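You operate a simulated robot arm through the tools that you are given. There is no shell and no other tool.

Carry out the task below with a simulated robot arm. There is one attempt and no reset: what you move stays moved.

TASK
Fill the purple and blue cups to their lines and park the spout.
Fine: tank water, between each cup's two lines; spout over the small white dish; third cup stays empty.

The check looks at the end state, three seconds after you hand in, the way a careful person would. Anything else that was tipped, shoved, dropped, spilled or broken makes it a failure.

THE ROBOT
A 6-joint arm with a fingered hand, fixed in place. Base frame: the origin is on the floor under the middle of its stand, x ahead of it, y to its left, z up; the work surface is at about z = 56. Readings come in cm, degrees, newtons and seconds.
With the tool pointing down near the work surface it reaches from about 18 to 66 cm from the base axis. Its first joint turns from -166.0 to 166.0 degrees. Payload 4 kg.
The tool frame sits at the grasp point between the pads (the TCP): z along the fingers, y along the line on which they close. The tips reach 2.2 cm beyond it. The gripper opens to 11.2 cm; its body begins 6 cm behind the TCP. The gripper is a hand of 4 fingers: y runs from the thumb to the fingers, the wrist lies at [0, 0, -21.8] in the tool frame, and closing takes about 1.5 s.
Orientation is told as [roll, pitch, yaw] about the base's x, y, z axes, in that order, counted from this pose: with the fingers straight down and closing along the base's y, the tool's x points along the base's -x, its y along +y and its z along -z.

THE INTERFACE
- The arm moves only by the tool jog_arm. Its argument "targets" is a list of rows, each a list of 2 entries, a list of its own where there are three numbers: the turn, a rotation vector about the base's x, y, z in degrees, then the shift along the base's x, y, z in m. In form: [[[rx, ry, rz], [dx, dy, dz]], ...]. A call has 1 to 20 rows; each row shifts and turns the commanded pose from where the row before left it. "jaw" is the gripper command, from -1 (fully open) to 1 (shut), values between in proportion, set as the call begins (left out, the last holds). Rows are played at 5 a second. More than 5 cm and 8.6 degrees between two rows, or a gripper value outside its range, and nothing of the call is played. Where a pose cannot be reached the arm comes as near as it can. A force on the tool above 40 N (or 10 N above the force at the start of the call, whichever is more), or a blocked arm, ends the call early, and 0.2 s more pass. Each finger travels about 4.5 cm/s and halts on what it meets, pressing with about 31 N; the grip force reading is that of the motor and also rises with nothing between the fingers. The clock runs only during rows and for 0.2 s after the last one: add rows that do not move to give the fingers time. It gives the time, the measured TCP pose, the force on the tool (base axes), the opening and the grip force at its end, in the units of the frame above (readings bear some noise), with the torque about the TCP (base axes, N m) and any sound that the robot's microphone picked up.
- Cameras (640 x 400 px; columns grow to the right, rows downward): "scene" is fixed at [4.84, -49.52, 146.89]; the picture's right is [0.82, -0.57, 0.00], its down [-0.37, -0.54, -0.76] and it looks along [0.43, 0.63, -0.65] (base axes); focal length 330 px, centre (320, 200). "wrist" rides on the gripper at [6.9, 0.4, -8.3] in the tool frame; the picture's right is [-0.06, 1.00, 0.00], its down [-0.77, -0.05, -0.64] and it looks along [-0.64, -0.04, 0.77] (tool axes); focal length 243 px, centre (320, 200). There is no depth. A picture from a camera that has moved, and an enlarged one, comes with that camera's place and axes in the base frame and with its lens. The place of the scene camera against the robot may be out by one fixed shift of up to 1.8 cm in any direction.
- snapshot(camera): a new picture of that camera. It takes no simulated time.
- curl_fingers(finger1, finger2, finger3, thumb_bend): sets how far each is bent, from 0 (flat) to 1 (curled in); at 0.3 the hand is open as for a grip, at 0.7 the pads meet at the TCP. One left out holds its place. A second passes; each finger stops where it meets its share of the squeeze, and holds until it gets a number again. A gripper value or a shape takes the hand back. It gives what a move gives, with no picture; readings hold the bend of each and the force on the fingers (four entries, about 0 where the hand has none), thumb and palm.
- set_grasp(shape): the hand has 4 fingers and takes this shape, open, in about a second: jaw (thumb against the fingers, like two jaws); tri (thumb and two fingers); tip (a fingertip pinch); poke (one finger out to press); point (the index stretched); flat (the hand flat); cup (the hand cupped); fist (a fist). The gripper value then closes the fingers along that shape, each until it touches; the sizes above hold for jaw. It gives what a move gives, with no picture.
- enlarge(camera, box): a new picture of the part [left, top, right, bottom] of that camera's present view, enlarged. It takes no simulated time.
- hand_in(): hands the job in; it is judged then, once.

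Nothing tells you positions but the pictures and the camera data. Unless the task says otherwise, let go and move clear before handing in.

The tools are called after "Call:" as a command line: name --argument value ..., lists and objects as JSON in quotes. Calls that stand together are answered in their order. jog_arm: Moves the arm, as the interface text tells. Its arguments: {"type":"object","properties":{"targets":{"type":"array"},"jaw":{"type":"number"}},"required":["targets"]} The other tools are called the same way: set_grasp (shape) gives the hand a shape; curl_fingers (finger1, finger2, finger3, thumb_bend) moves the fingers one by one; snapshot (camera) takes a picture; enlarge (camera, box) takes an enlarged picture of a part of a camera's view; hand_in () hands the job in.

At the start:

```text
t: 0.0
eef_pos: [36.69, 37.28, 94.28]
tcp_rot: [0.0, 0.0, 0.0]
ft_force: [0.1, -0.3, -0.4]
wrist_torque: [-0.01, -0.02, -0.02]
gripper_width: 11.16
gripper_force: 0.0
shape: jaw
bend: [0.3, 0.3, 0.3, 0.3]
finger forces: [0.0, 0.0, 0.0, 0.1, 0.0, 0.0]
```

scene: 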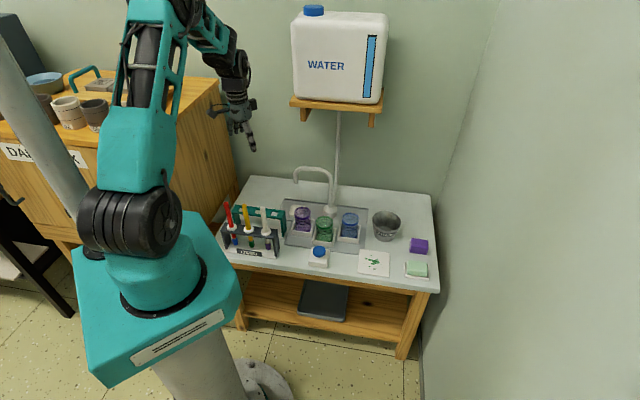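
wrist: 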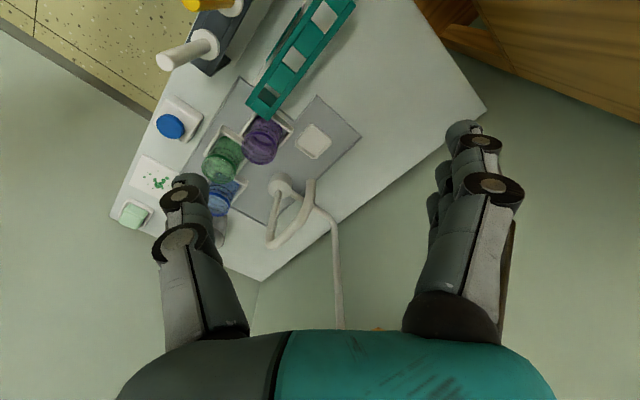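

I see a table with a tank-fed spout, three cups (purple, green, blue), a blue-topped button box, a test tube rack and other items. I'll look closer before moving anything.

Call:
enlarge --camera "scene" --box '[270, 150, 400, 280]'

Call:
enlarge --camera "scene" --box '[200, 150, 450, 300]'

Call:
enlarge --camera "wrist" --box '[100, 60, 360, 260]'

Call:
enlarge --camera "scene" --box '[270, 0, 410, 140]'

```text
3.08 times, centred on (335, 215) of scene
camera zoom: at [4.84, -49.52, 146.89], right [0.82, -0.57, 0.0], down [-0.37, -0.54, -0.76], along [0.43, 0.63, -0.65], focal length 1016 px, centre (274, 154)
```

zoom: 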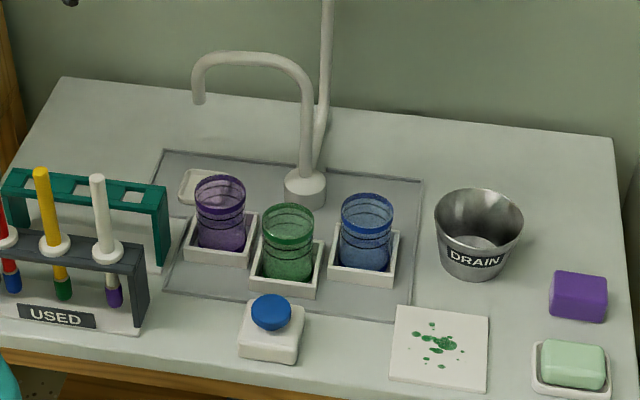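

```text
2.56 times, centred on (325, 225) of scene
camera zoom: at [4.84, -49.52, 146.89], right [0.82, -0.57, 0.0], down [-0.37, -0.54, -0.76], along [0.43, 0.63, -0.65], focal length 845 px, centre (307, 136)
```

zoom: 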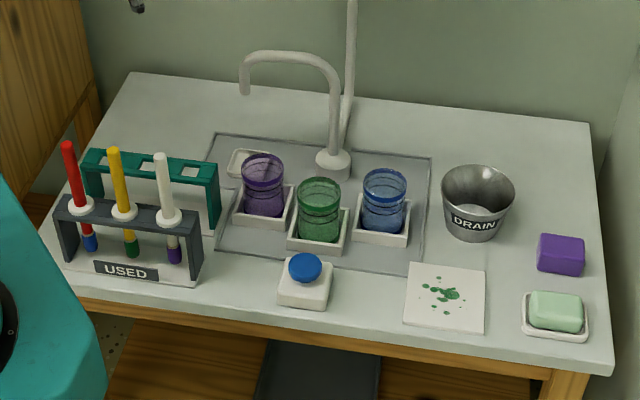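

```text
2.00 times, centred on (230, 160) of wrist
camera zoom: at [29.84, 37.72, 102.42], right [0.06, 1.0, 0.0], down [0.77, -0.05, 0.64], along [0.64, -0.04, -0.77], focal length 485 px, centre (500, 280)
```

zoom: 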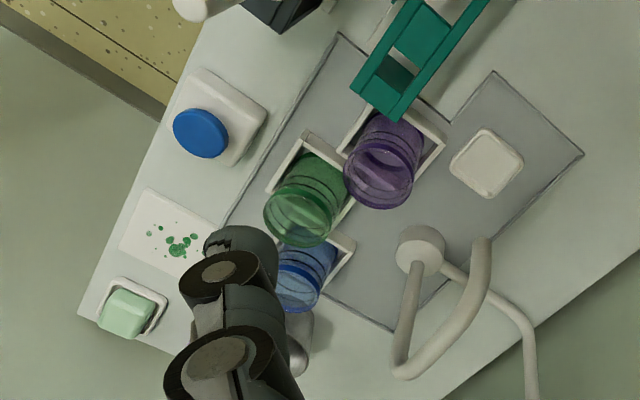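

```text
2.86 times, centred on (340, 70) of scene
camera zoom: at [4.84, -49.52, 146.89], right [0.82, -0.57, 0.0], down [-0.37, -0.54, -0.76], along [0.43, 0.63, -0.65], focal length 944 px, centre (263, 571)
```

zoom: 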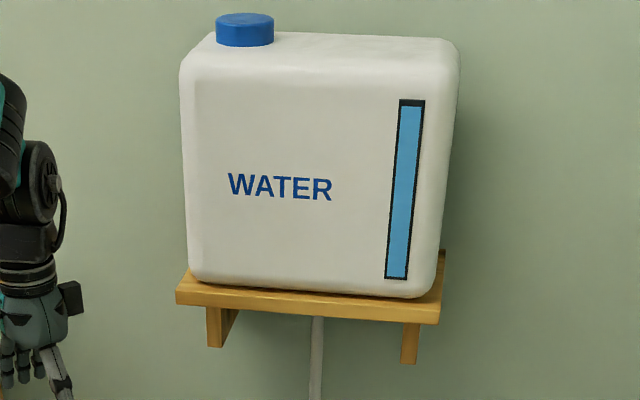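

The spout looks parked over the small white dish now, with purple, green and blue cups spaced along its swing arc. I'll zoom in on the cups, the spout tip and the button.

Call:
enlarge --camera "scene" --box '[290, 200, 370, 250]'

Call:
enlarge --camera "scene" --box '[285, 155, 349, 195]'

Call:
enlarge --camera "scene" --box '[284, 190, 332, 220]'

Call:
enlarge --camera "scene" --box '[300, 235, 348, 275]'

Call:
enlarge --camera "wrist" --box '[180, 90, 360, 250]'

```text
8.00 times, centred on (330, 225) of scene
camera zoom: at [4.84, -49.52, 146.89], right [0.82, -0.57, 0.0], down [-0.37, -0.54, -0.76], along [0.43, 0.63, -0.65], focal length 2642 px, centre (240, 0)
```

zoom: 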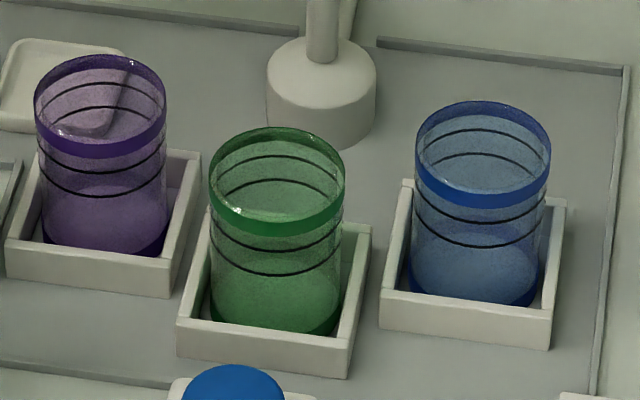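

```text
10.00 times, centred on (317, 175) of scene
camera zoom: at [4.84, -49.52, 146.89], right [0.82, -0.57, 0.0], down [-0.37, -0.54, -0.76], along [0.43, 0.63, -0.65], focal length 3302 px, centre (350, 450)
```

zoom: 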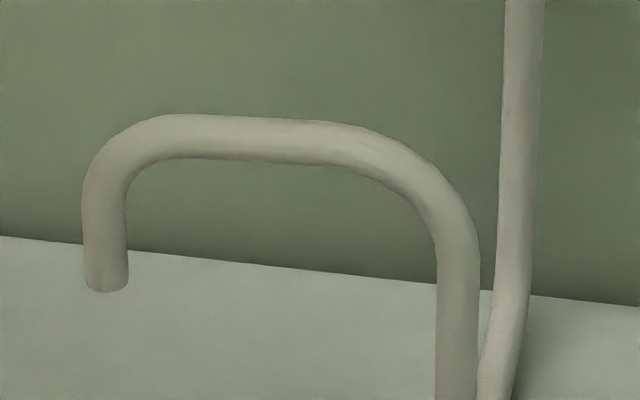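

```text
13.33 times, centred on (308, 205) of scene
camera zoom: at [4.84, -49.52, 146.89], right [0.82, -0.57, 0.0], down [-0.37, -0.54, -0.76], along [0.43, 0.63, -0.65], focal length 4403 px, centre (480, 133)
```

zoom: 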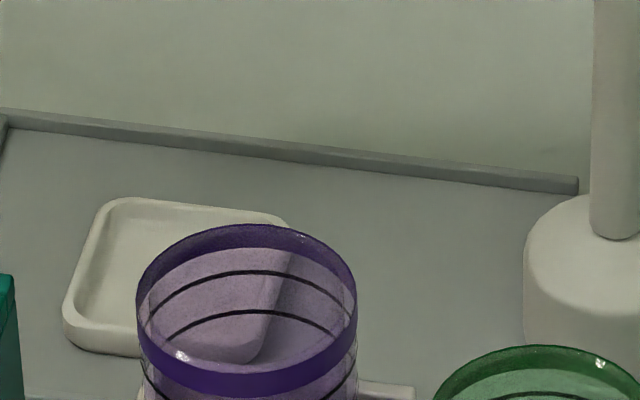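

```text
10.00 times, centred on (324, 255) of scene
camera zoom: at [4.84, -49.52, 146.89], right [0.82, -0.57, 0.0], down [-0.37, -0.54, -0.76], along [0.43, 0.63, -0.65], focal length 3302 px, centre (280, -350)
```

zoom: 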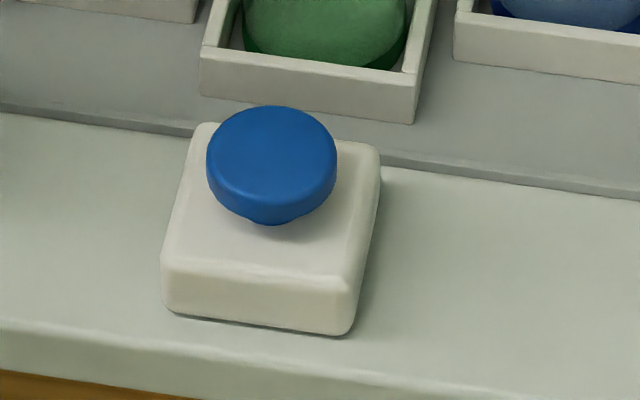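

```text
2.50 times, centred on (270, 170) of wrist
camera zoom: at [29.84, 37.72, 102.42], right [0.06, 1.0, 0.0], down [0.77, -0.05, 0.64], along [0.64, -0.04, -0.77], focal length 606 px, centre (445, 275)
```

zoom: 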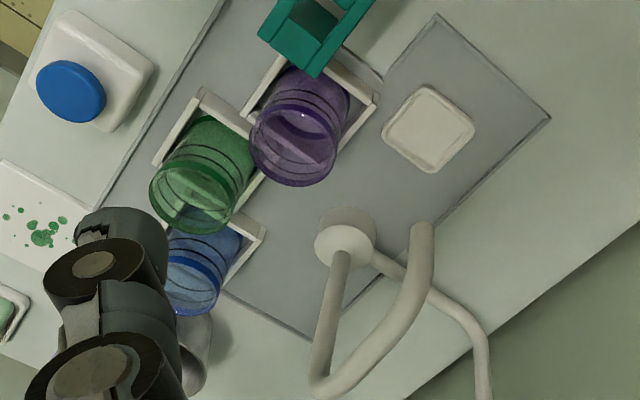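

Everything's readable: cups each have two black lines, the button is a mushroom cap on a white box, the spout arm is about z≈79 with its mouth near z≈72. I'll try the poke shape here in free space and see where the finger sits.

Call:
set_grasp --shape "poke"

Call:
snapshot --camera "wrist"

Call:
enlarge --camera "scene" --box '[190, 40, 290, 160]'

```text
t: 0.9
eef_pos: [36.71, 37.33, 94.19]
tcp_rot: [0.0, 0.0, 0.0]
ft_force: [-0.1, 1.0, 0.2]
wrist_torque: [-0.01, 0.0, 0.03]
gripper_width: 0.0
gripper_force: 0.0
shape: poke
bend: [1.0, 1.0, 1.0, 0.47]
finger forces: [0.0, 0.0, 0.0, 0.0, 0.1, 0.0]
```

```text
taken
camera wrist: at [29.84, 37.72, 102.43], right [0.06, 1.0, 0.0], down [0.77, -0.05, 0.64], along [0.64, -0.04, -0.77], focal length 243 px, centre (320, 200)
```

wrist: 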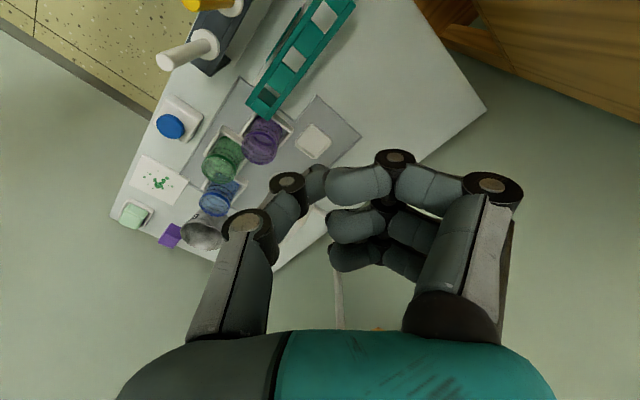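

```text
3.33 times, centred on (240, 100) of scene
camera zoom: at [4.84, -49.52, 146.89], right [0.82, -0.57, 0.0], down [-0.37, -0.54, -0.76], along [0.43, 0.63, -0.65], focal length 1101 px, centre (587, 533)
```

zoom: 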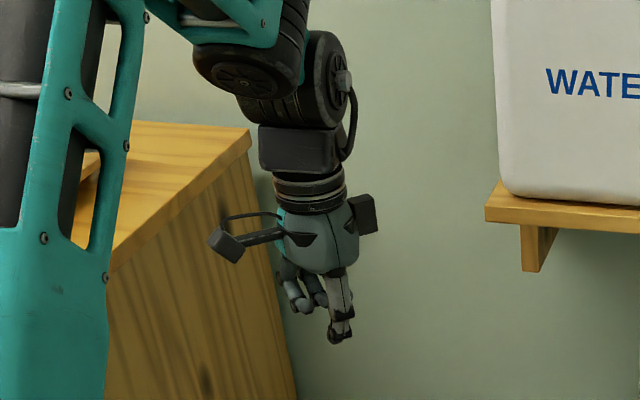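

The poke shape curls the three fingers and leaves the thumb out, its tip near the TCP. I'll compare it with the point shape.

Call:
set_grasp --shape "point"

Call:
snapshot --camera "wrist"

Call:
enlarge --camera "scene" --box '[190, 40, 290, 160]'

```text
t: 1.8
eef_pos: [36.84, 37.31, 94.26]
tcp_rot: [0.1, 0.1, 0.0]
ft_force: [0.4, -0.3, 0.8]
wrist_torque: [-0.01, -0.01, 0.0]
gripper_width: 10.6
gripper_force: 0.0
shape: point
bend: [0.31, 1.0, 1.0, 0.55]
finger forces: [0.0, 0.1, 0.0, 0.0, 0.0, 0.1]
```

```text
taken
camera wrist: at [29.84, 37.72, 102.43], right [0.06, 1.0, 0.0], down [0.77, -0.05, 0.64], along [0.64, -0.04, -0.77], focal length 243 px, centre (320, 200)
```

wrist: 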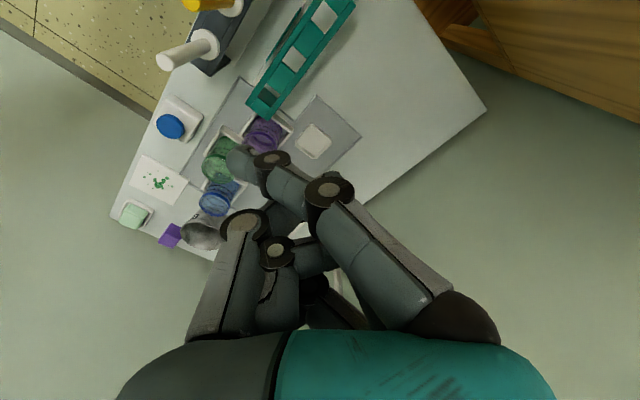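

```text
3.33 times, centred on (240, 100) of scene
camera zoom: at [4.84, -49.52, 146.89], right [0.82, -0.57, 0.0], down [-0.37, -0.54, -0.76], along [0.43, 0.63, -0.65], focal length 1101 px, centre (587, 533)
```

zoom: 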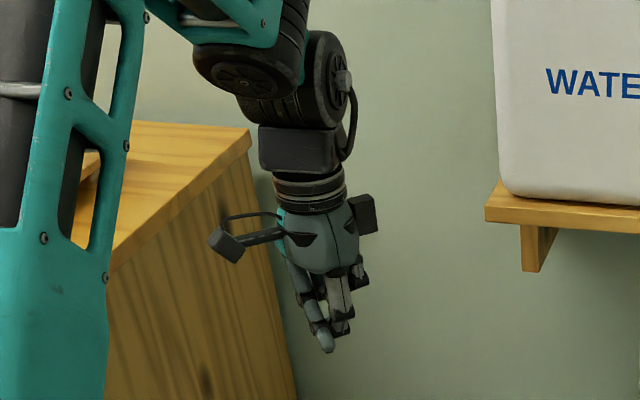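

Point leaves the index slanted, so the plain jaw used as a loose cage around the spout arm looks better for swivelling. I'll go back to jaw and move over the button area at height, to get a second viewpoint for triangulating.

Call:
set_grasp --shape "jaw"

Call:
jog_arm --targets '[[[0, 0, 0], [0.0, -0.04, 0]], [[0, 0, 0], [0.0, -0.04, 0]], [[0, 0, 0], [0, -0.04, 0]], [[0, 0, 0], [0, -0.04, 0]], [[0, 0, 0], [0, -0.04, 0]], [[0, 0, 0], [0, 0, 0]], [[0, 0, 0], [0, 0, 0]]]'

Call:
snapshot --camera "wrist"

Call:
snapshot --camera "scene"

```text
t: 2.7
eef_pos: [36.74, 37.29, 94.28]
tcp_rot: [0.0, 0.0, 0.0]
ft_force: [-0.8, 0.6, 0.2]
wrist_torque: [0.0, -0.02, 0.01]
gripper_width: 11.17
gripper_force: 0.0
shape: jaw
bend: [0.3, 0.3, 0.3, 0.3]
finger forces: [0.0, 0.0, 0.0, 0.0, 0.0, 0.0]
```

```text
t: 4.3
eef_pos: [36.79, 17.17, 94.24]
tcp_rot: [0.0, 0.0, 0.0]
ft_force: [-0.4, -0.2, -0.9]
wrist_torque: [0.02, 0.0, 0.04]
gripper_width: 11.19
gripper_force: 0.0
shape: jaw
bend: [0.3, 0.3, 0.3, 0.3]
finger forces: [0.1, 0.0, 0.0, 0.0, 0.0, 0.1]
```

```text
taken
camera wrist: at [29.83, 17.53, 102.43], right [0.06, 1.0, 0.0], down [0.77, -0.05, 0.64], along [0.64, -0.04, -0.77], focal length 243 px, centre (320, 200)
```

wrist: 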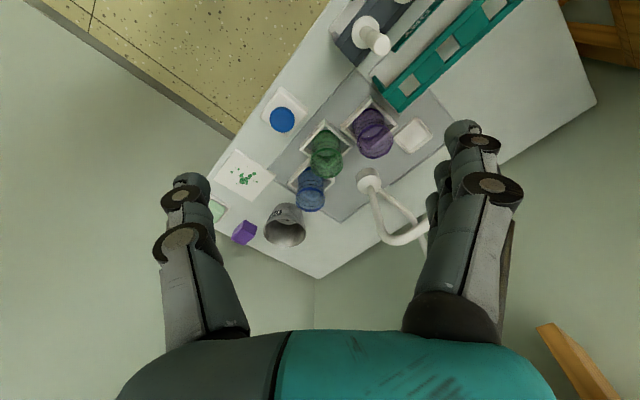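

```text
taken
```

scene: 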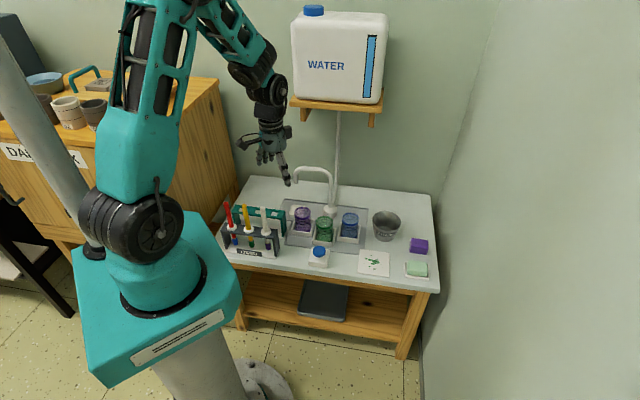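

Good second viewpoint. I'll zoom in for measurements.

Call:
enlarge --camera "wrist" --box '[250, 80, 450, 250]'

Call:
enlarge --camera "wrist" --box '[240, 70, 340, 200]'

```text
2.35 times, centred on (350, 165) of wrist
camera zoom: at [29.83, 17.53, 102.43], right [0.06, 1.0, 0.0], down [0.77, -0.05, 0.64], along [0.64, -0.04, -0.77], focal length 571 px, centre (249, 282)
```

zoom: 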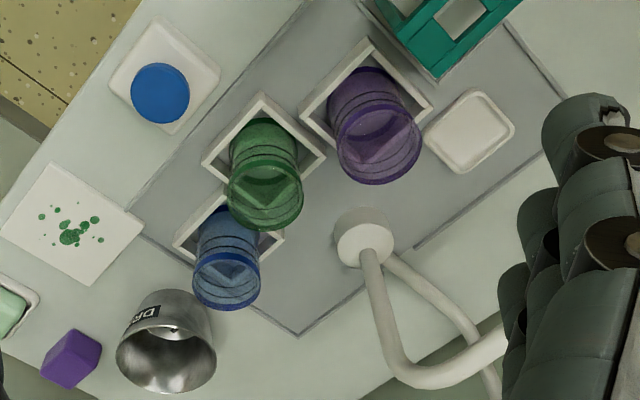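

```text
3.08 times, centred on (290, 135) of wrist
camera zoom: at [29.83, 17.53, 102.43], right [0.06, 1.0, 0.0], down [0.77, -0.05, 0.64], along [0.64, -0.04, -0.77], focal length 746 px, centre (412, 400)
```

zoom: 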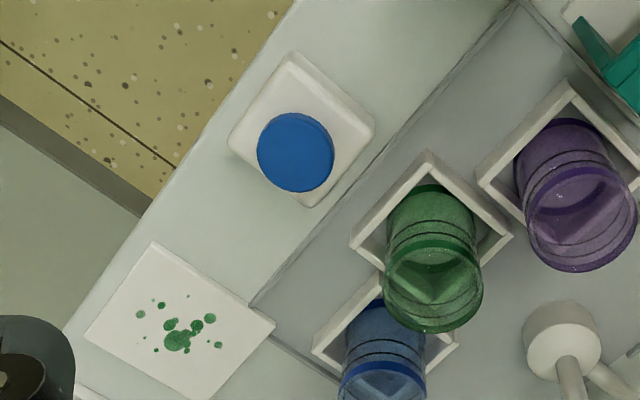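

Triangulating the two wrist views gives these estimates (cm):

| Item | Position |
|---|---|
| Spout axis | (61.6, 26.7), arm at z≈77.5, about 12.5 long |
| Dish | (52.2, 34.9) |
| Purple cup | (49.4, 26) |
| Green cup | (53.2, 17.5) |
| Blue cup | (61.5, 13.7), rims z≈63.5 |
| Button top | (46.0, 9.9, 60.8) |

I'll test in free space that the hand can yaw far enough to follow the spout around to blue.

Call:
jog_arm --targets '[[[0, 0, 8.5], [0, 0, 0]], [[0, 0, 8.5], [0, 0, 0]], [[0, 0, 8.5], [0, 0, 0]], [[0, 0, 8.5], [0, 0, 0]], [[0, 0, 8.5], [0, 0, 0]], [[0, 0, 8.5], [0, 0, 0]], [[0, 0, 8.5], [0, 0, 0]], [[0, 0, 8.5], [0, 0, 0]], [[0, 0, 8.5], [0, 0, 0]], [[0, 0, 8.5], [0, 0, 0]], [[0, 0, 5], [0, 0, 0]], [[0, 0, 0], [0, 0, 0]]]'

Call:
snapshot --camera "wrist"

Call:
snapshot --camera "scene"

```text
t: 6.9
eef_pos: [36.73, 17.35, 94.26]
tcp_rot: [0.0, -0.1, 90.0]
ft_force: [0.3, 0.4, 1.1]
wrist_torque: [0.01, -0.01, 0.01]
gripper_width: 11.22
gripper_force: 0.1
shape: jaw
bend: [0.3, 0.3, 0.3, 0.3]
finger forces: [0.0, 0.0, 0.1, 0.0, 0.1, 0.1]
```

```text
taken
camera wrist: at [36.31, 10.36, 102.39], right [-1.0, 0.06, 0.0], down [0.05, 0.77, 0.64], along [0.04, 0.64, -0.77], focal length 243 px, centre (320, 200)
```

wrist: 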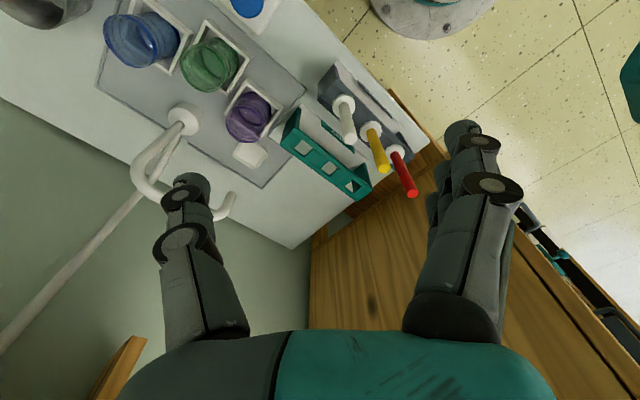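

```text
taken
```

scene: 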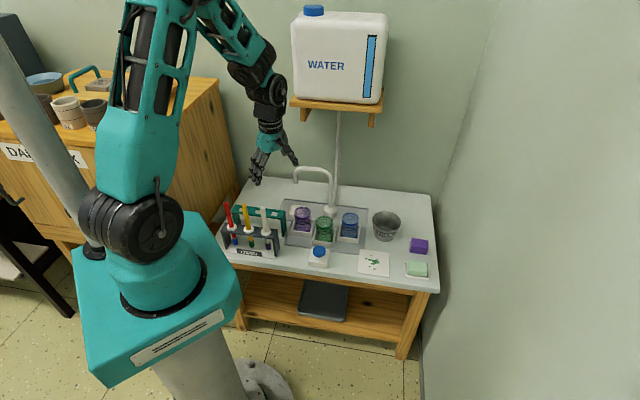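

The yaw range is fine. I'll turn back to yaw -41° so the closing line is square to the spout arm, and move above the arm at z≈91.

Call:
jog_arm --targets '[[[0, 0, -8.2], [0.01225, 0.00875, -0.002]], [[0, 0, -8.2], [0.01225, 0.00875, -0.002]], [[0, 0, -8.2], [0.01225, 0.00875, -0.002]], [[0, 0, -8.2], [0.01225, 0.00875, -0.002]], [[0, 0, -8.2], [0.01225, 0.00875, -0.002]], [[0, 0, -8.2], [0.01225, 0.00875, -0.002]], [[0, 0, -8.2], [0.01225, 0.00875, -0.002]], [[0, 0, -8.2], [0.01225, 0.00875, -0.002]], [[0, 0, -8.2], [0.01225, 0.00875, -0.002]], [[0, 0, -8.2], [0.01225, 0.00875, -0.002]], [[0, 0, -8.2], [0.01225, 0.00875, -0.002]], [[0, 0, -8.2], [0.01225, 0.00875, -0.002]], [[0, 0, -8.2], [0.01225, 0.00875, -0.002]], [[0, 0, -8.2], [0.01225, 0.00875, -0.002]], [[0, 0, -8.2], [0.01225, 0.00875, -0.002]], [[0, 0, -8.0], [0.01225, 0.00875, -0.002]], [[0, 0, 0], [0, 0, 0]]]'

Call:
snapshot --camera "wrist"

Call:
snapshot --camera "scene"

```text
t: 10.5
eef_pos: [56.24, 31.44, 91.06]
tcp_rot: [0.1, 0.0, -41.0]
ft_force: [-0.3, 1.2, -0.1]
wrist_torque: [0.02, 0.02, -0.01]
gripper_width: 11.19
gripper_force: 0.1
shape: jaw
bend: [0.3, 0.3, 0.3, 0.3]
finger forces: [0.1, 0.1, 0.0, 0.0, 0.0, 0.1]
```

```text
taken
camera wrist: at [51.31, 36.22, 99.18], right [0.7, 0.71, 0.0], down [0.54, -0.54, 0.64], along [0.46, -0.45, -0.77], focal length 243 px, centre (320, 200)
```

wrist: 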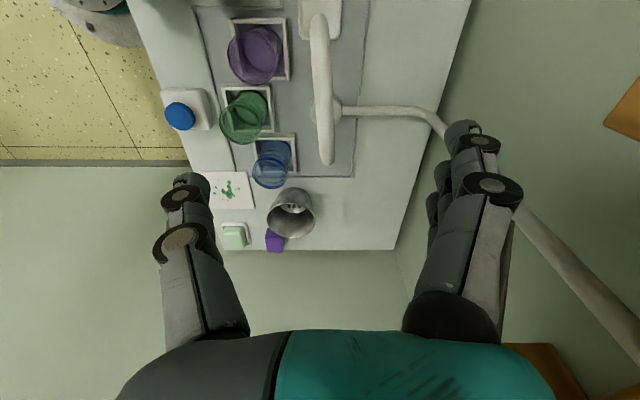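

```text
taken
```

scene: 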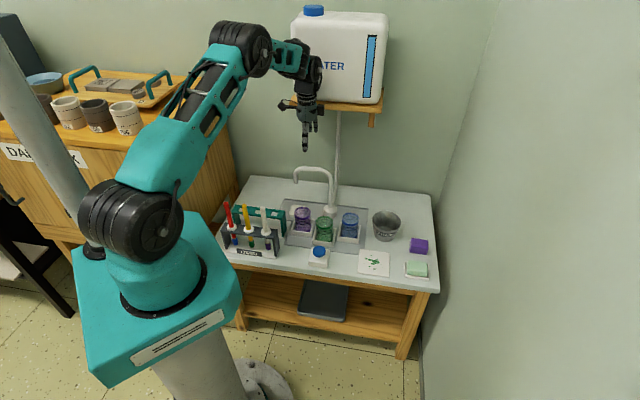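

The spout arm is centred between thumb and fingers, and the nearest obstacle is the shelf bracket corner at about (59, 40, 90.6), clear of the descent. I'll lower to straddle the arm and then partly close the fingers.

Call:
jog_arm --targets '[[[0, 0, 0], [0, 0, -0.015]], [[0, 0, 0], [0, 0, -0.015]], [[0, 0, 0], [0, 0, -0.015]], [[0, 0, 0], [0, 0, -0.015]], [[0, 0, 0], [0, 0, -0.015]], [[0, 0, 0], [0, 0, -0.015]], [[0, 0, 0], [0, 0, -0.015]], [[0, 0, 0], [0, 0, -0.015]], [[0, 0, 0], [0, 0, -0.012]], [[0, 0, 0], [0, 0, 0]]]'

Call:
snapshot --camera "wrist"

Call:
enlarge --camera "scene" --box '[240, 70, 400, 250]'

```text
t: 12.7
eef_pos: [56.22, 31.5, 77.85]
tcp_rot: [0.0, 0.1, -40.9]
ft_force: [-0.7, 0.0, 0.3]
wrist_torque: [-0.03, 0.0, 0.0]
gripper_width: 11.19
gripper_force: 0.1
shape: jaw
bend: [0.3, 0.3, 0.3, 0.3]
finger forces: [0.0, 0.1, 0.0, 0.0, 0.0, 0.0]
```

```text
taken
camera wrist: at [51.28, 36.31, 85.98], right [0.7, 0.71, 0.0], down [0.55, -0.54, 0.64], along [0.46, -0.45, -0.77], focal length 243 px, centre (320, 200)
```

wrist: 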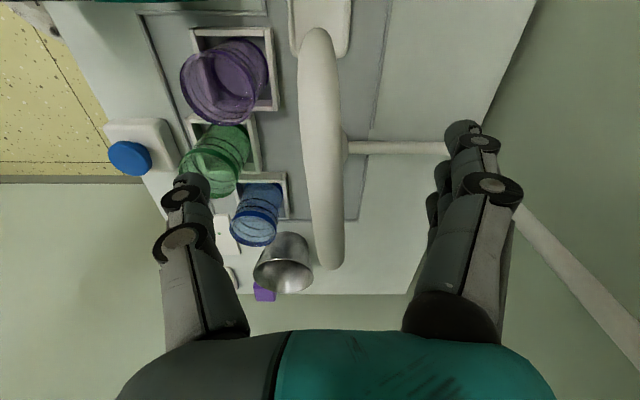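

```text
2.22 times, centred on (320, 160) of scene
camera zoom: at [4.84, -49.52, 146.89], right [0.82, -0.57, 0.0], down [-0.37, -0.54, -0.76], along [0.43, 0.63, -0.65], focal length 734 px, centre (320, 289)
```

zoom: 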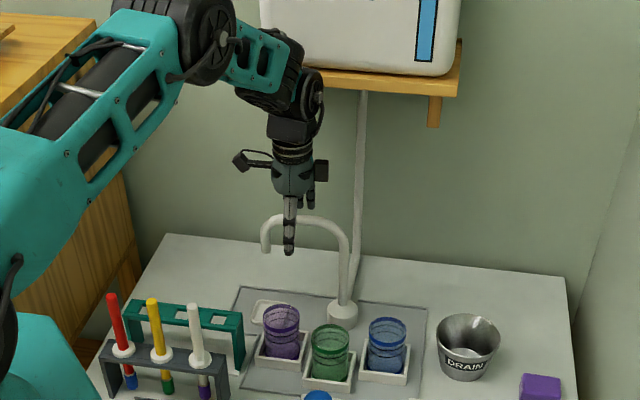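

The spout arm sits between thumb and fingers, and the readings show no contact. I'll close partway to a loose cage about 3.5 cm wide.

Call:
jog_arm --targets '[[[0, 0, 0], [0, 0, 0]], [[0, 0, 0], [0, 0, 0]], [[0, 0, 0], [0, 0, 0]], [[0, 0, 0], [0, 0, 0]], [[0, 0, 0], [0, 0, 0]], [[0, 0, 0], [0, 0, 0]]]' --jaw 0.4

Call:
snapshot --camera "wrist"

Call:
enlarge --camera "scene" --box '[280, 130, 360, 200]'

```text
t: 14.1
eef_pos: [56.15, 31.5, 77.91]
tcp_rot: [0.0, 0.0, -41.0]
ft_force: [-0.6, -0.1, 0.1]
wrist_torque: [-0.04, 0.02, 0.01]
gripper_width: 3.41
gripper_force: 0.0
shape: jaw
bend: [0.73, 0.73, 0.73, 0.7]
finger forces: [0.0, 0.0, 0.0, 0.1, 0.1, 0.0]
```

```text
taken
camera wrist: at [51.28, 36.31, 86.0], right [0.7, 0.71, 0.0], down [0.55, -0.54, 0.64], along [0.46, -0.45, -0.77], focal length 243 px, centre (320, 200)
```

wrist: 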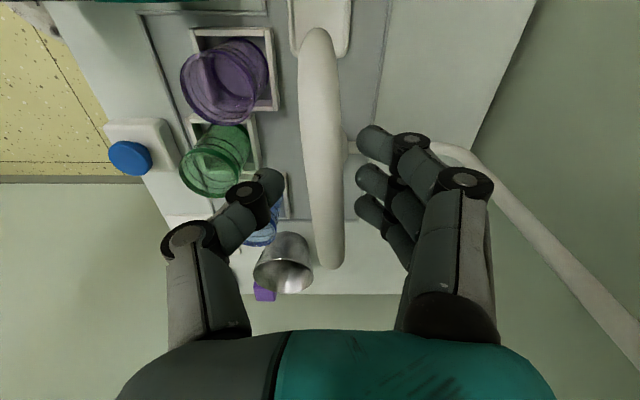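

```text
5.71 times, centred on (320, 165) of scene
camera zoom: at [4.84, -49.52, 146.89], right [0.82, -0.57, 0.0], down [-0.37, -0.54, -0.76], along [0.43, 0.63, -0.65], focal length 1887 px, centre (320, 400)
```

zoom: 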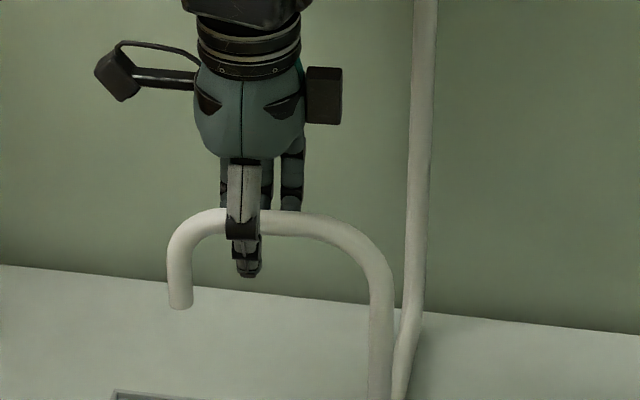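

The cage is around the tube with no contact. I'll swing the first 20° along the arc and check that the spout follows.

Call:
jog_arm --targets '[[[0, 0, 4], [-0.00322, -0.0039, 0]], [[0, 0, 4], [-0.00293, -0.00411, 0]], [[0, 0, 4], [-0.00264, -0.00431, 0]], [[0, 0, 4], [-0.00234, -0.00448, 0]], [[0, 0, 4], [-0.00201, -0.00464, 0]], [[0, 0, 0], [0, 0, 0]]]'

Call:
snapshot --camera "wrist"

Call:
enlarge --camera "scene" --box '[270, 140, 370, 240]'

```text
t: 15.5
eef_pos: [55.01, 29.23, 77.76]
tcp_rot: [0.0, 0.0, -20.9]
ft_force: [1.4, 0.0, 0.1]
wrist_torque: [0.0, 0.0, 0.05]
gripper_width: 3.42
gripper_force: 0.1
shape: jaw
bend: [0.73, 0.73, 0.73, 0.7]
finger forces: [0.1, 0.0, 0.0, 0.0, 0.0, 0.0]
```

```text
taken
camera wrist: at [48.7, 32.13, 86.0], right [0.42, 0.91, 0.0], down [0.7, -0.32, 0.64], along [0.58, -0.27, -0.77], focal length 243 px, centre (320, 200)
```

wrist: 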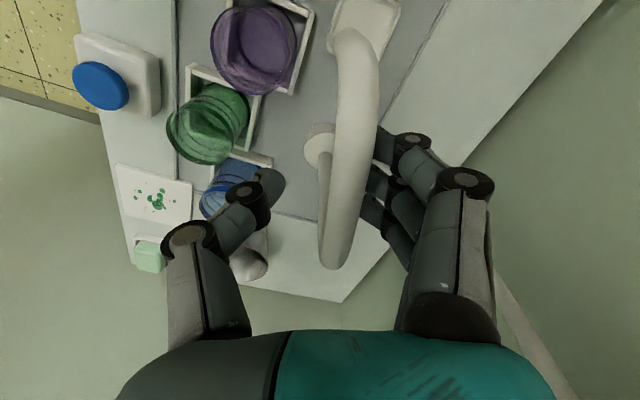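

```text
4.00 times, centred on (320, 190) of scene
camera zoom: at [4.84, -49.52, 146.89], right [0.82, -0.57, 0.0], down [-0.37, -0.54, -0.76], along [0.43, 0.63, -0.65], focal length 1321 px, centre (320, 240)
```

zoom: 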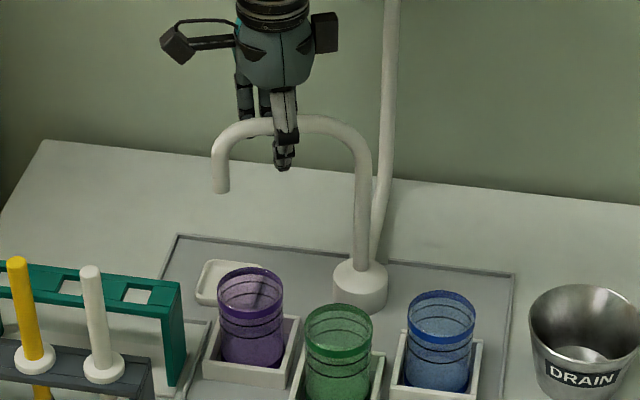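

The spout is following with little force. I'll carry on towards purple.

Call:
jog_arm --targets '[[[0, 0, 4], [-0.00169, -0.00476, 0]], [[0, 0, 4], [-0.00135, -0.00487, 0]], [[0, 0, 4], [-0.00101, -0.00495, 0]], [[0, 0, 4], [-0.00066, -0.00501, 0]], [[0, 0, 4], [-0.00031, -0.00504, 0]], [[0, 0, 4], [5e-05, -0.00506, 0]], [[0, 0, 4], [0.00039, -0.00504, 0]], [[0, 0, 0], [0, 0, 0]]]'

Call:
snapshot --camera "wrist"

Call:
enlarge --camera "scene" --box '[270, 140, 370, 240]'

```text
t: 17.3
eef_pos: [54.43, 25.84, 77.77]
tcp_rot: [0.0, 0.0, 7.1]
ft_force: [0.7, -0.2, -0.2]
wrist_torque: [-0.04, -0.05, 0.02]
gripper_width: 3.44
gripper_force: 0.1
shape: jaw
bend: [0.73, 0.73, 0.73, 0.7]
finger forces: [0.4, 0.0, 0.0, 0.0, 0.0, 0.1]
```

```text
taken
camera wrist: at [47.56, 25.37, 85.99], right [-0.06, 1.0, 0.0], down [0.77, 0.05, 0.64], along [0.64, 0.04, -0.77], focal length 243 px, centre (320, 200)
```

wrist: 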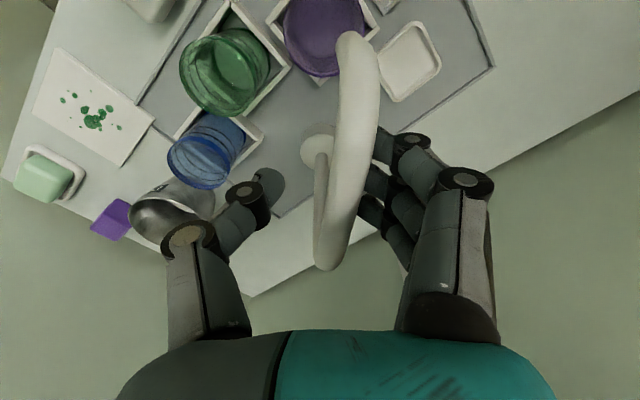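

```text
4.00 times, centred on (320, 190) of scene
camera zoom: at [4.84, -49.52, 146.89], right [0.82, -0.57, 0.0], down [-0.37, -0.54, -0.76], along [0.43, 0.63, -0.65], focal length 1321 px, centre (320, 240)
```

zoom: 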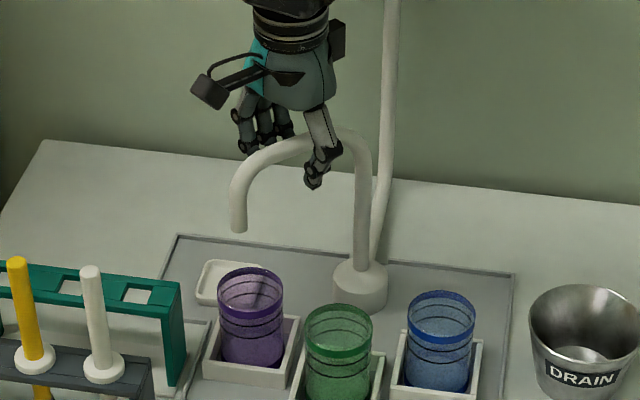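

The mouth is at about (49, 27.2), roughly 1.2 cm short of purple's centre (49.4, 26). I'll nudge 5° more, then check.

Call:
jog_arm --targets '[[[0, 0, 2.5], [0.00045, -0.00312, 0]], [[0, 0, 2.5], [0.00054, -0.00311, 0]], [[0, 0, 0], [0, 0, 0]], [[0, 0, 0], [0, 0, 0]]]'

Call:
snapshot --camera "wrist"

Call:
enlarge --camera "wrist" --box '[260, 0, 460, 125]'

Call:
enlarge --camera "scene" --box '[270, 140, 370, 240]'

```text
t: 18.3
eef_pos: [54.5, 25.13, 77.79]
tcp_rot: [0.0, 0.0, 12.0]
ft_force: [0.3, -0.2, 0.0]
wrist_torque: [-0.03, -0.01, 0.0]
gripper_width: 3.4
gripper_force: 0.0
shape: jaw
bend: [0.73, 0.73, 0.73, 0.7]
finger forces: [0.1, 0.0, 0.0, 0.1, 0.0, 0.1]
```

```text
taken
camera wrist: at [47.73, 24.15, 86.01], right [-0.15, 0.99, 0.0], down [0.76, 0.11, 0.64], along [0.64, 0.09, -0.77], focal length 243 px, centre (320, 200)
```

wrist: 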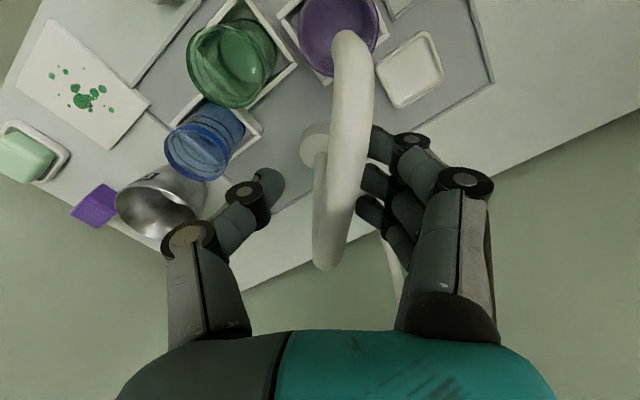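

```text
3.20 times, centred on (360, 62) of wrist
camera zoom: at [47.73, 24.15, 86.01], right [-0.15, 0.99, 0.0], down [0.76, 0.11, 0.64], along [0.64, 0.09, -0.77], focal length 776 px, centre (192, 640)
```

zoom: 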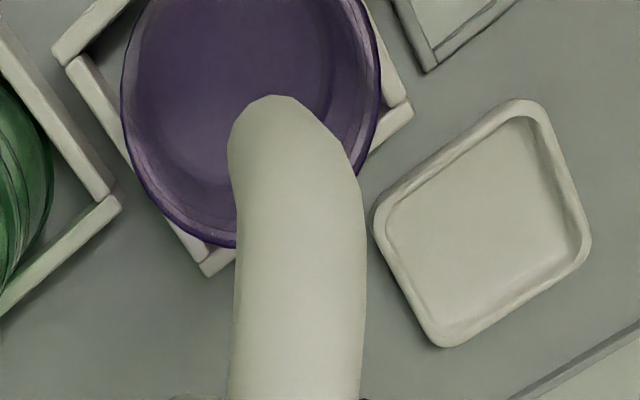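

```text
4.00 times, centred on (320, 190) of scene
camera zoom: at [4.84, -49.52, 146.89], right [0.82, -0.57, 0.0], down [-0.37, -0.54, -0.76], along [0.43, 0.63, -0.65], focal length 1321 px, centre (320, 240)
```

zoom: 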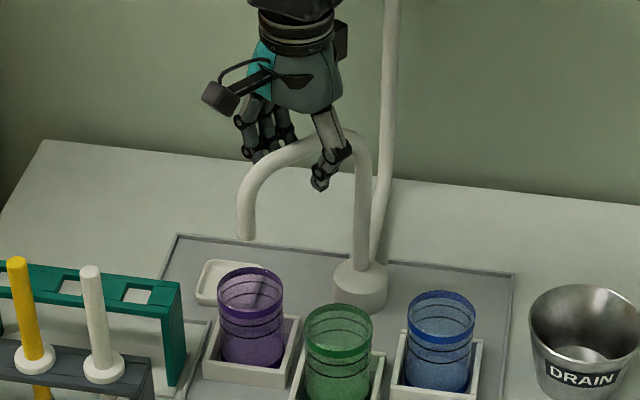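

The mouth is now within about 0.6 cm of the purple cup's centre. I'll open the hand and rise straight up off the spout.

Call:
jog_arm --targets '[[[0, 0, 0], [0, 0, 0]], [[0, 0, 0], [0, 0, 0]], [[0, 0, 0], [0, 0, 0]], [[0, 0, 0], [0, 0, 0]], [[0, 0, 0], [0, 0, 0]], [[0, 0, 0], [0, 0, 0.01]], [[0, 0, 0], [0, 0, 0.02]], [[0, 0, 0], [0, 0, 0.02]], [[0, 0, 0], [0, 0, 0.03]], [[0, 0, 0], [0, 0, 0.03]], [[0, 0, 0], [0, 0, 0.03]], [[0, 0, 0], [0, 0, 0]]]' --jaw -1

Call:
snapshot --camera "wrist"

Call:
enlarge --camera "scene" --box '[270, 140, 370, 240]'

```text
t: 20.9
eef_pos: [54.56, 25.14, 91.79]
tcp_rot: [0.0, 0.0, 12.0]
ft_force: [0.1, -0.1, 0.4]
wrist_torque: [-0.01, -0.03, 0.01]
gripper_width: 11.2
gripper_force: 0.0
shape: jaw
bend: [0.3, 0.3, 0.3, 0.3]
finger forces: [0.0, 0.0, 0.1, 0.0, 0.0, 0.0]
```

```text
taken
camera wrist: at [47.66, 24.1, 100.01], right [-0.14, 0.99, 0.0], down [0.76, 0.11, 0.64], along [0.63, 0.09, -0.77], focal length 243 px, centre (320, 200)
```

wrist: 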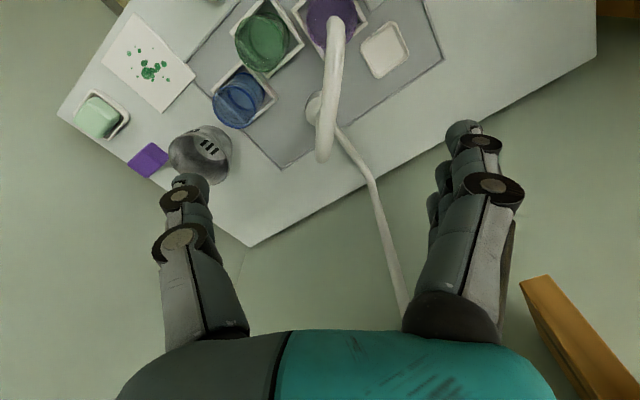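

```text
4.00 times, centred on (320, 190) of scene
camera zoom: at [4.84, -49.52, 146.89], right [0.82, -0.57, 0.0], down [-0.37, -0.54, -0.76], along [0.43, 0.63, -0.65], focal length 1321 px, centre (320, 240)
```

zoom: 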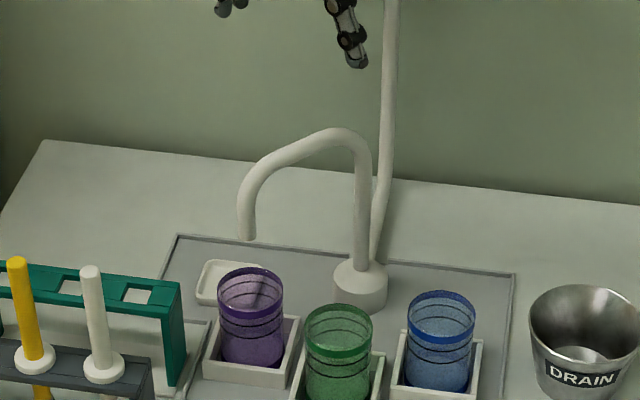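

The spout stays over purple. I'll close the hand and move above the button at (46.0, 9.9), stopping well above it.

Call:
jog_arm --targets '[[[0, 0, -2.4], [-0.0171, -0.0305, 0]], [[0, 0, -2.4], [-0.0171, -0.0305, 0]], [[0, 0, -2.4], [-0.0171, -0.0305, 0]], [[0, 0, -2.4], [-0.0171, -0.0305, 0]], [[0, 0, -2.4], [-0.0172, -0.0304, 0]], [[0, 0, 0], [0, 0, -0.04]], [[0, 0, 0], [0, 0, -0.04]], [[0, 0, 0], [0, 0, -0.04]], [[0, 0, 0], [0, 0, -0.04]], [[0, 0, 0], [0, 0, -0.03]], [[0, 0, 0], [0, 0, 0]], [[0, 0, 0], [0, 0, 0]]]' --jaw 1

Call:
snapshot --camera "wrist"

Call:
snapshot --camera "scene"

Call:
enlarge --camera "scene" --box '[270, 170, 380, 280]'

```text
t: 23.5
eef_pos: [46.18, 9.87, 72.93]
tcp_rot: [0.0, -0.1, 0.1]
ft_force: [1.1, 0.6, -0.1]
wrist_torque: [-0.04, 0.02, 0.0]
gripper_width: 0.0
gripper_force: 31.8
shape: jaw
bend: [0.68, 0.56, 0.68, 0.66]
finger forces: [0.0, 0.0, 0.0, 0.0, 0.1, 0.0]
```

```text
taken
camera wrist: at [39.18, 10.22, 81.05], right [0.06, 1.0, 0.0], down [0.77, -0.05, 0.64], along [0.64, -0.04, -0.77], focal length 243 px, centre (320, 200)
```

wrist: 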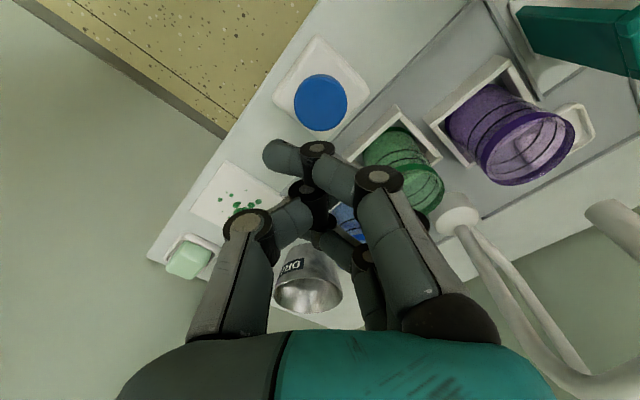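

```text
taken
```

scene: 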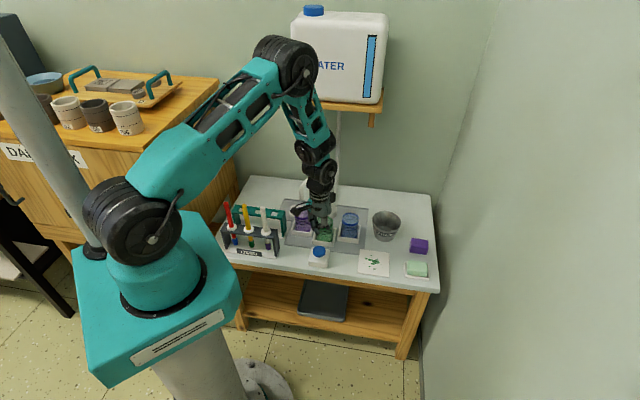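

```text
3.64 times, centred on (325, 225) of scene
camera zoom: at [4.84, -49.52, 146.89], right [0.82, -0.57, 0.0], down [-0.37, -0.54, -0.76], along [0.43, 0.63, -0.65], focal length 1201 px, centre (302, 109)
```

zoom: 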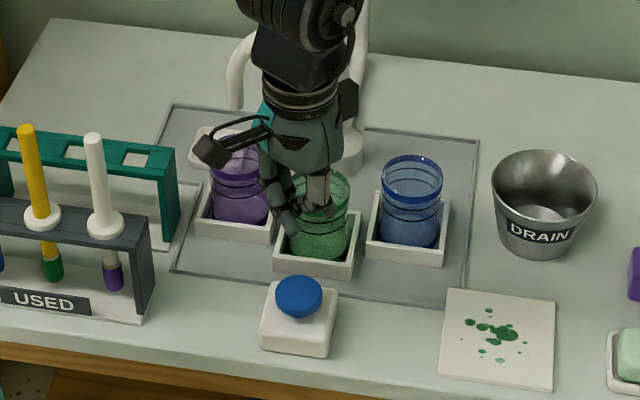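

Closing the jaw leaves the fingers staggered, which isn't a clean presser. I'll switch to the poke shape here, well above the button, and see where the tip is.

Call:
set_grasp --shape "poke"

Call:
snapshot --camera "wrist"

Call:
enlarge --camera "wrist" --box '[240, 60, 440, 240]'

Call:
enlarge --camera "scene" --box '[280, 180, 370, 270]'

```text
t: 24.4
eef_pos: [46.19, 9.78, 73.02]
tcp_rot: [0.0, 0.0, 0.0]
ft_force: [0.5, -0.6, 0.2]
wrist_torque: [0.0, 0.01, -0.02]
gripper_width: 0.0
gripper_force: 0.2
shape: poke
bend: [1.0, 1.0, 1.0, 0.47]
finger forces: [0.1, 0.1, 0.0, 0.0, 0.0, 0.1]
```

```text
taken
camera wrist: at [39.17, 10.22, 81.07], right [0.06, 1.0, 0.0], down [0.77, -0.05, 0.64], along [0.64, -0.04, -0.77], focal length 243 px, centre (320, 200)
```

wrist: 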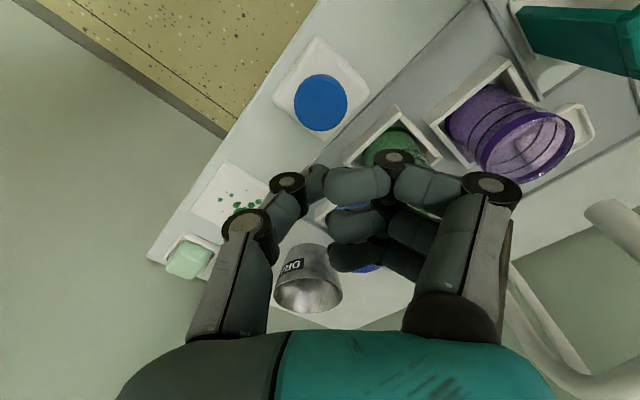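

```text
2.22 times, centred on (340, 150) of wrist
camera zoom: at [39.17, 10.22, 81.07], right [0.06, 1.0, 0.0], down [0.77, -0.05, 0.64], along [0.64, -0.04, -0.77], focal length 539 px, centre (276, 311)
```

zoom: 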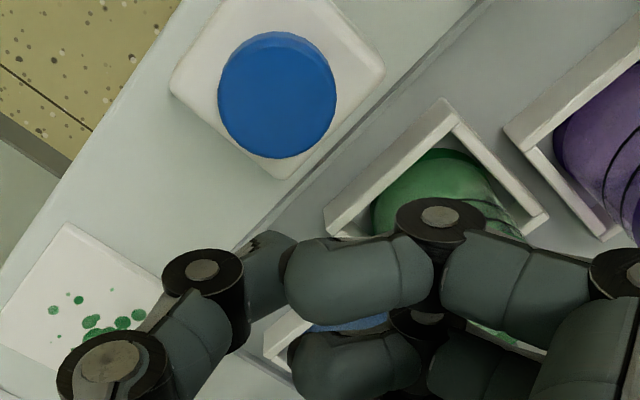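

```text
4.44 times, centred on (325, 225) of scene
camera zoom: at [4.84, -49.52, 146.89], right [0.82, -0.57, 0.0], down [-0.37, -0.54, -0.76], along [0.43, 0.63, -0.65], focal length 1468 px, centre (298, 89)
```

zoom: 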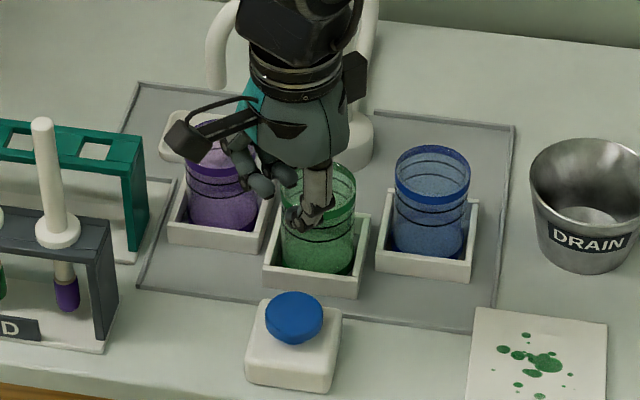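

The thumb tip sits about 2.8 cm past the TCP, over the cap centre, with the curled fingers about 3 cm higher. I'll descend to roughly 1.5 cm above the cap.

Call:
jog_arm --targets '[[[0, 0, 0], [-0.001, 0, -0.02]], [[0, 0, 0], [-0.001, 0, -0.02]], [[0, 0, 0], [0, 0, -0.02]], [[0, 0, 0], [0, 0, -0.015]], [[0, 0, 0], [0, 0, 0]]]'

Call:
enlarge --camera "scene" --box '[290, 200, 370, 280]'

Call:
enlarge --camera "wrist" --box '[220, 60, 440, 240]'

```text
t: 25.6
eef_pos: [45.74, 9.68, 65.36]
tcp_rot: [0.0, -0.1, 0.0]
ft_force: [0.8, -0.2, 0.2]
wrist_torque: [0.0, 0.03, 0.01]
gripper_width: 0.0
gripper_force: 0.0
shape: poke
bend: [1.0, 1.0, 1.0, 0.47]
finger forces: [0.0, 0.0, 0.0, 0.0, 0.0, 0.1]
```

```text
5.00 times, centred on (330, 240) of scene
camera zoom: at [4.84, -49.52, 146.89], right [0.82, -0.57, 0.0], down [-0.37, -0.54, -0.76], along [0.43, 0.63, -0.65], focal length 1651 px, centre (270, 0)
```

zoom: 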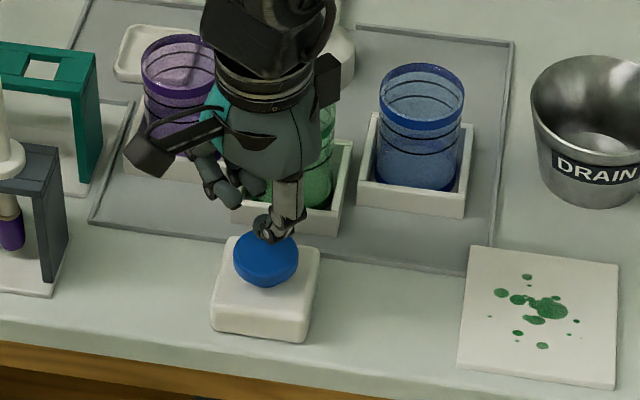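

```text
2.22 times, centred on (330, 150) of wrist
camera zoom: at [38.94, 10.27, 73.49], right [0.06, 1.0, 0.0], down [0.77, -0.05, 0.64], along [0.64, -0.04, -0.77], focal length 539 px, centre (298, 311)
```

zoom: 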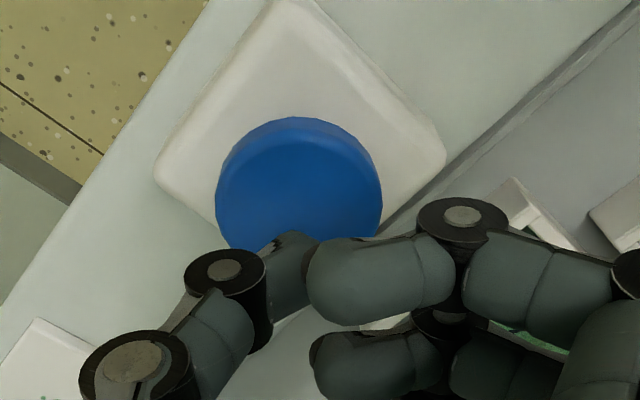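

The tip is about 1.8 cm above the cap centre and the purple cup stays visible in the scene view. I'll come down until just touching.

Call:
jog_arm --targets '[[[0, 0, 0], [0, 0, -0.005]], [[0, 0, 0], [0, 0, -0.005]], [[0, 0, 0], [0, 0, -0.003]], [[0, 0, 0], [0, 0, -0.002]]]'

Call:
enlarge --camera "scene" --box '[290, 160, 370, 270]'

```text
t: 26.6
eef_pos: [45.93, 9.77, 63.85]
tcp_rot: [0.0, 0.0, 0.0]
ft_force: [-0.1, -0.2, 0.1]
wrist_torque: [0.01, 0.0, 0.0]
gripper_width: 0.0
gripper_force: 0.1
shape: poke
bend: [1.0, 1.0, 1.0, 0.47]
finger forces: [0.0, 0.1, 0.0, 0.0, 0.0, 0.0]
```

```text
3.64 times, centred on (330, 215) of scene
camera zoom: at [4.84, -49.52, 146.89], right [0.82, -0.57, 0.0], down [-0.37, -0.54, -0.76], along [0.43, 0.63, -0.65], focal length 1201 px, centre (284, 146)
```

zoom: 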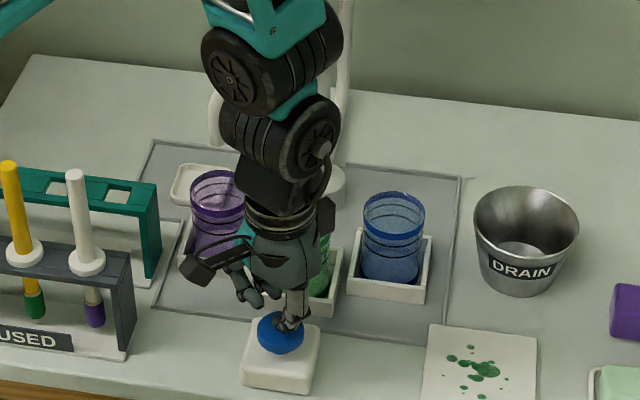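

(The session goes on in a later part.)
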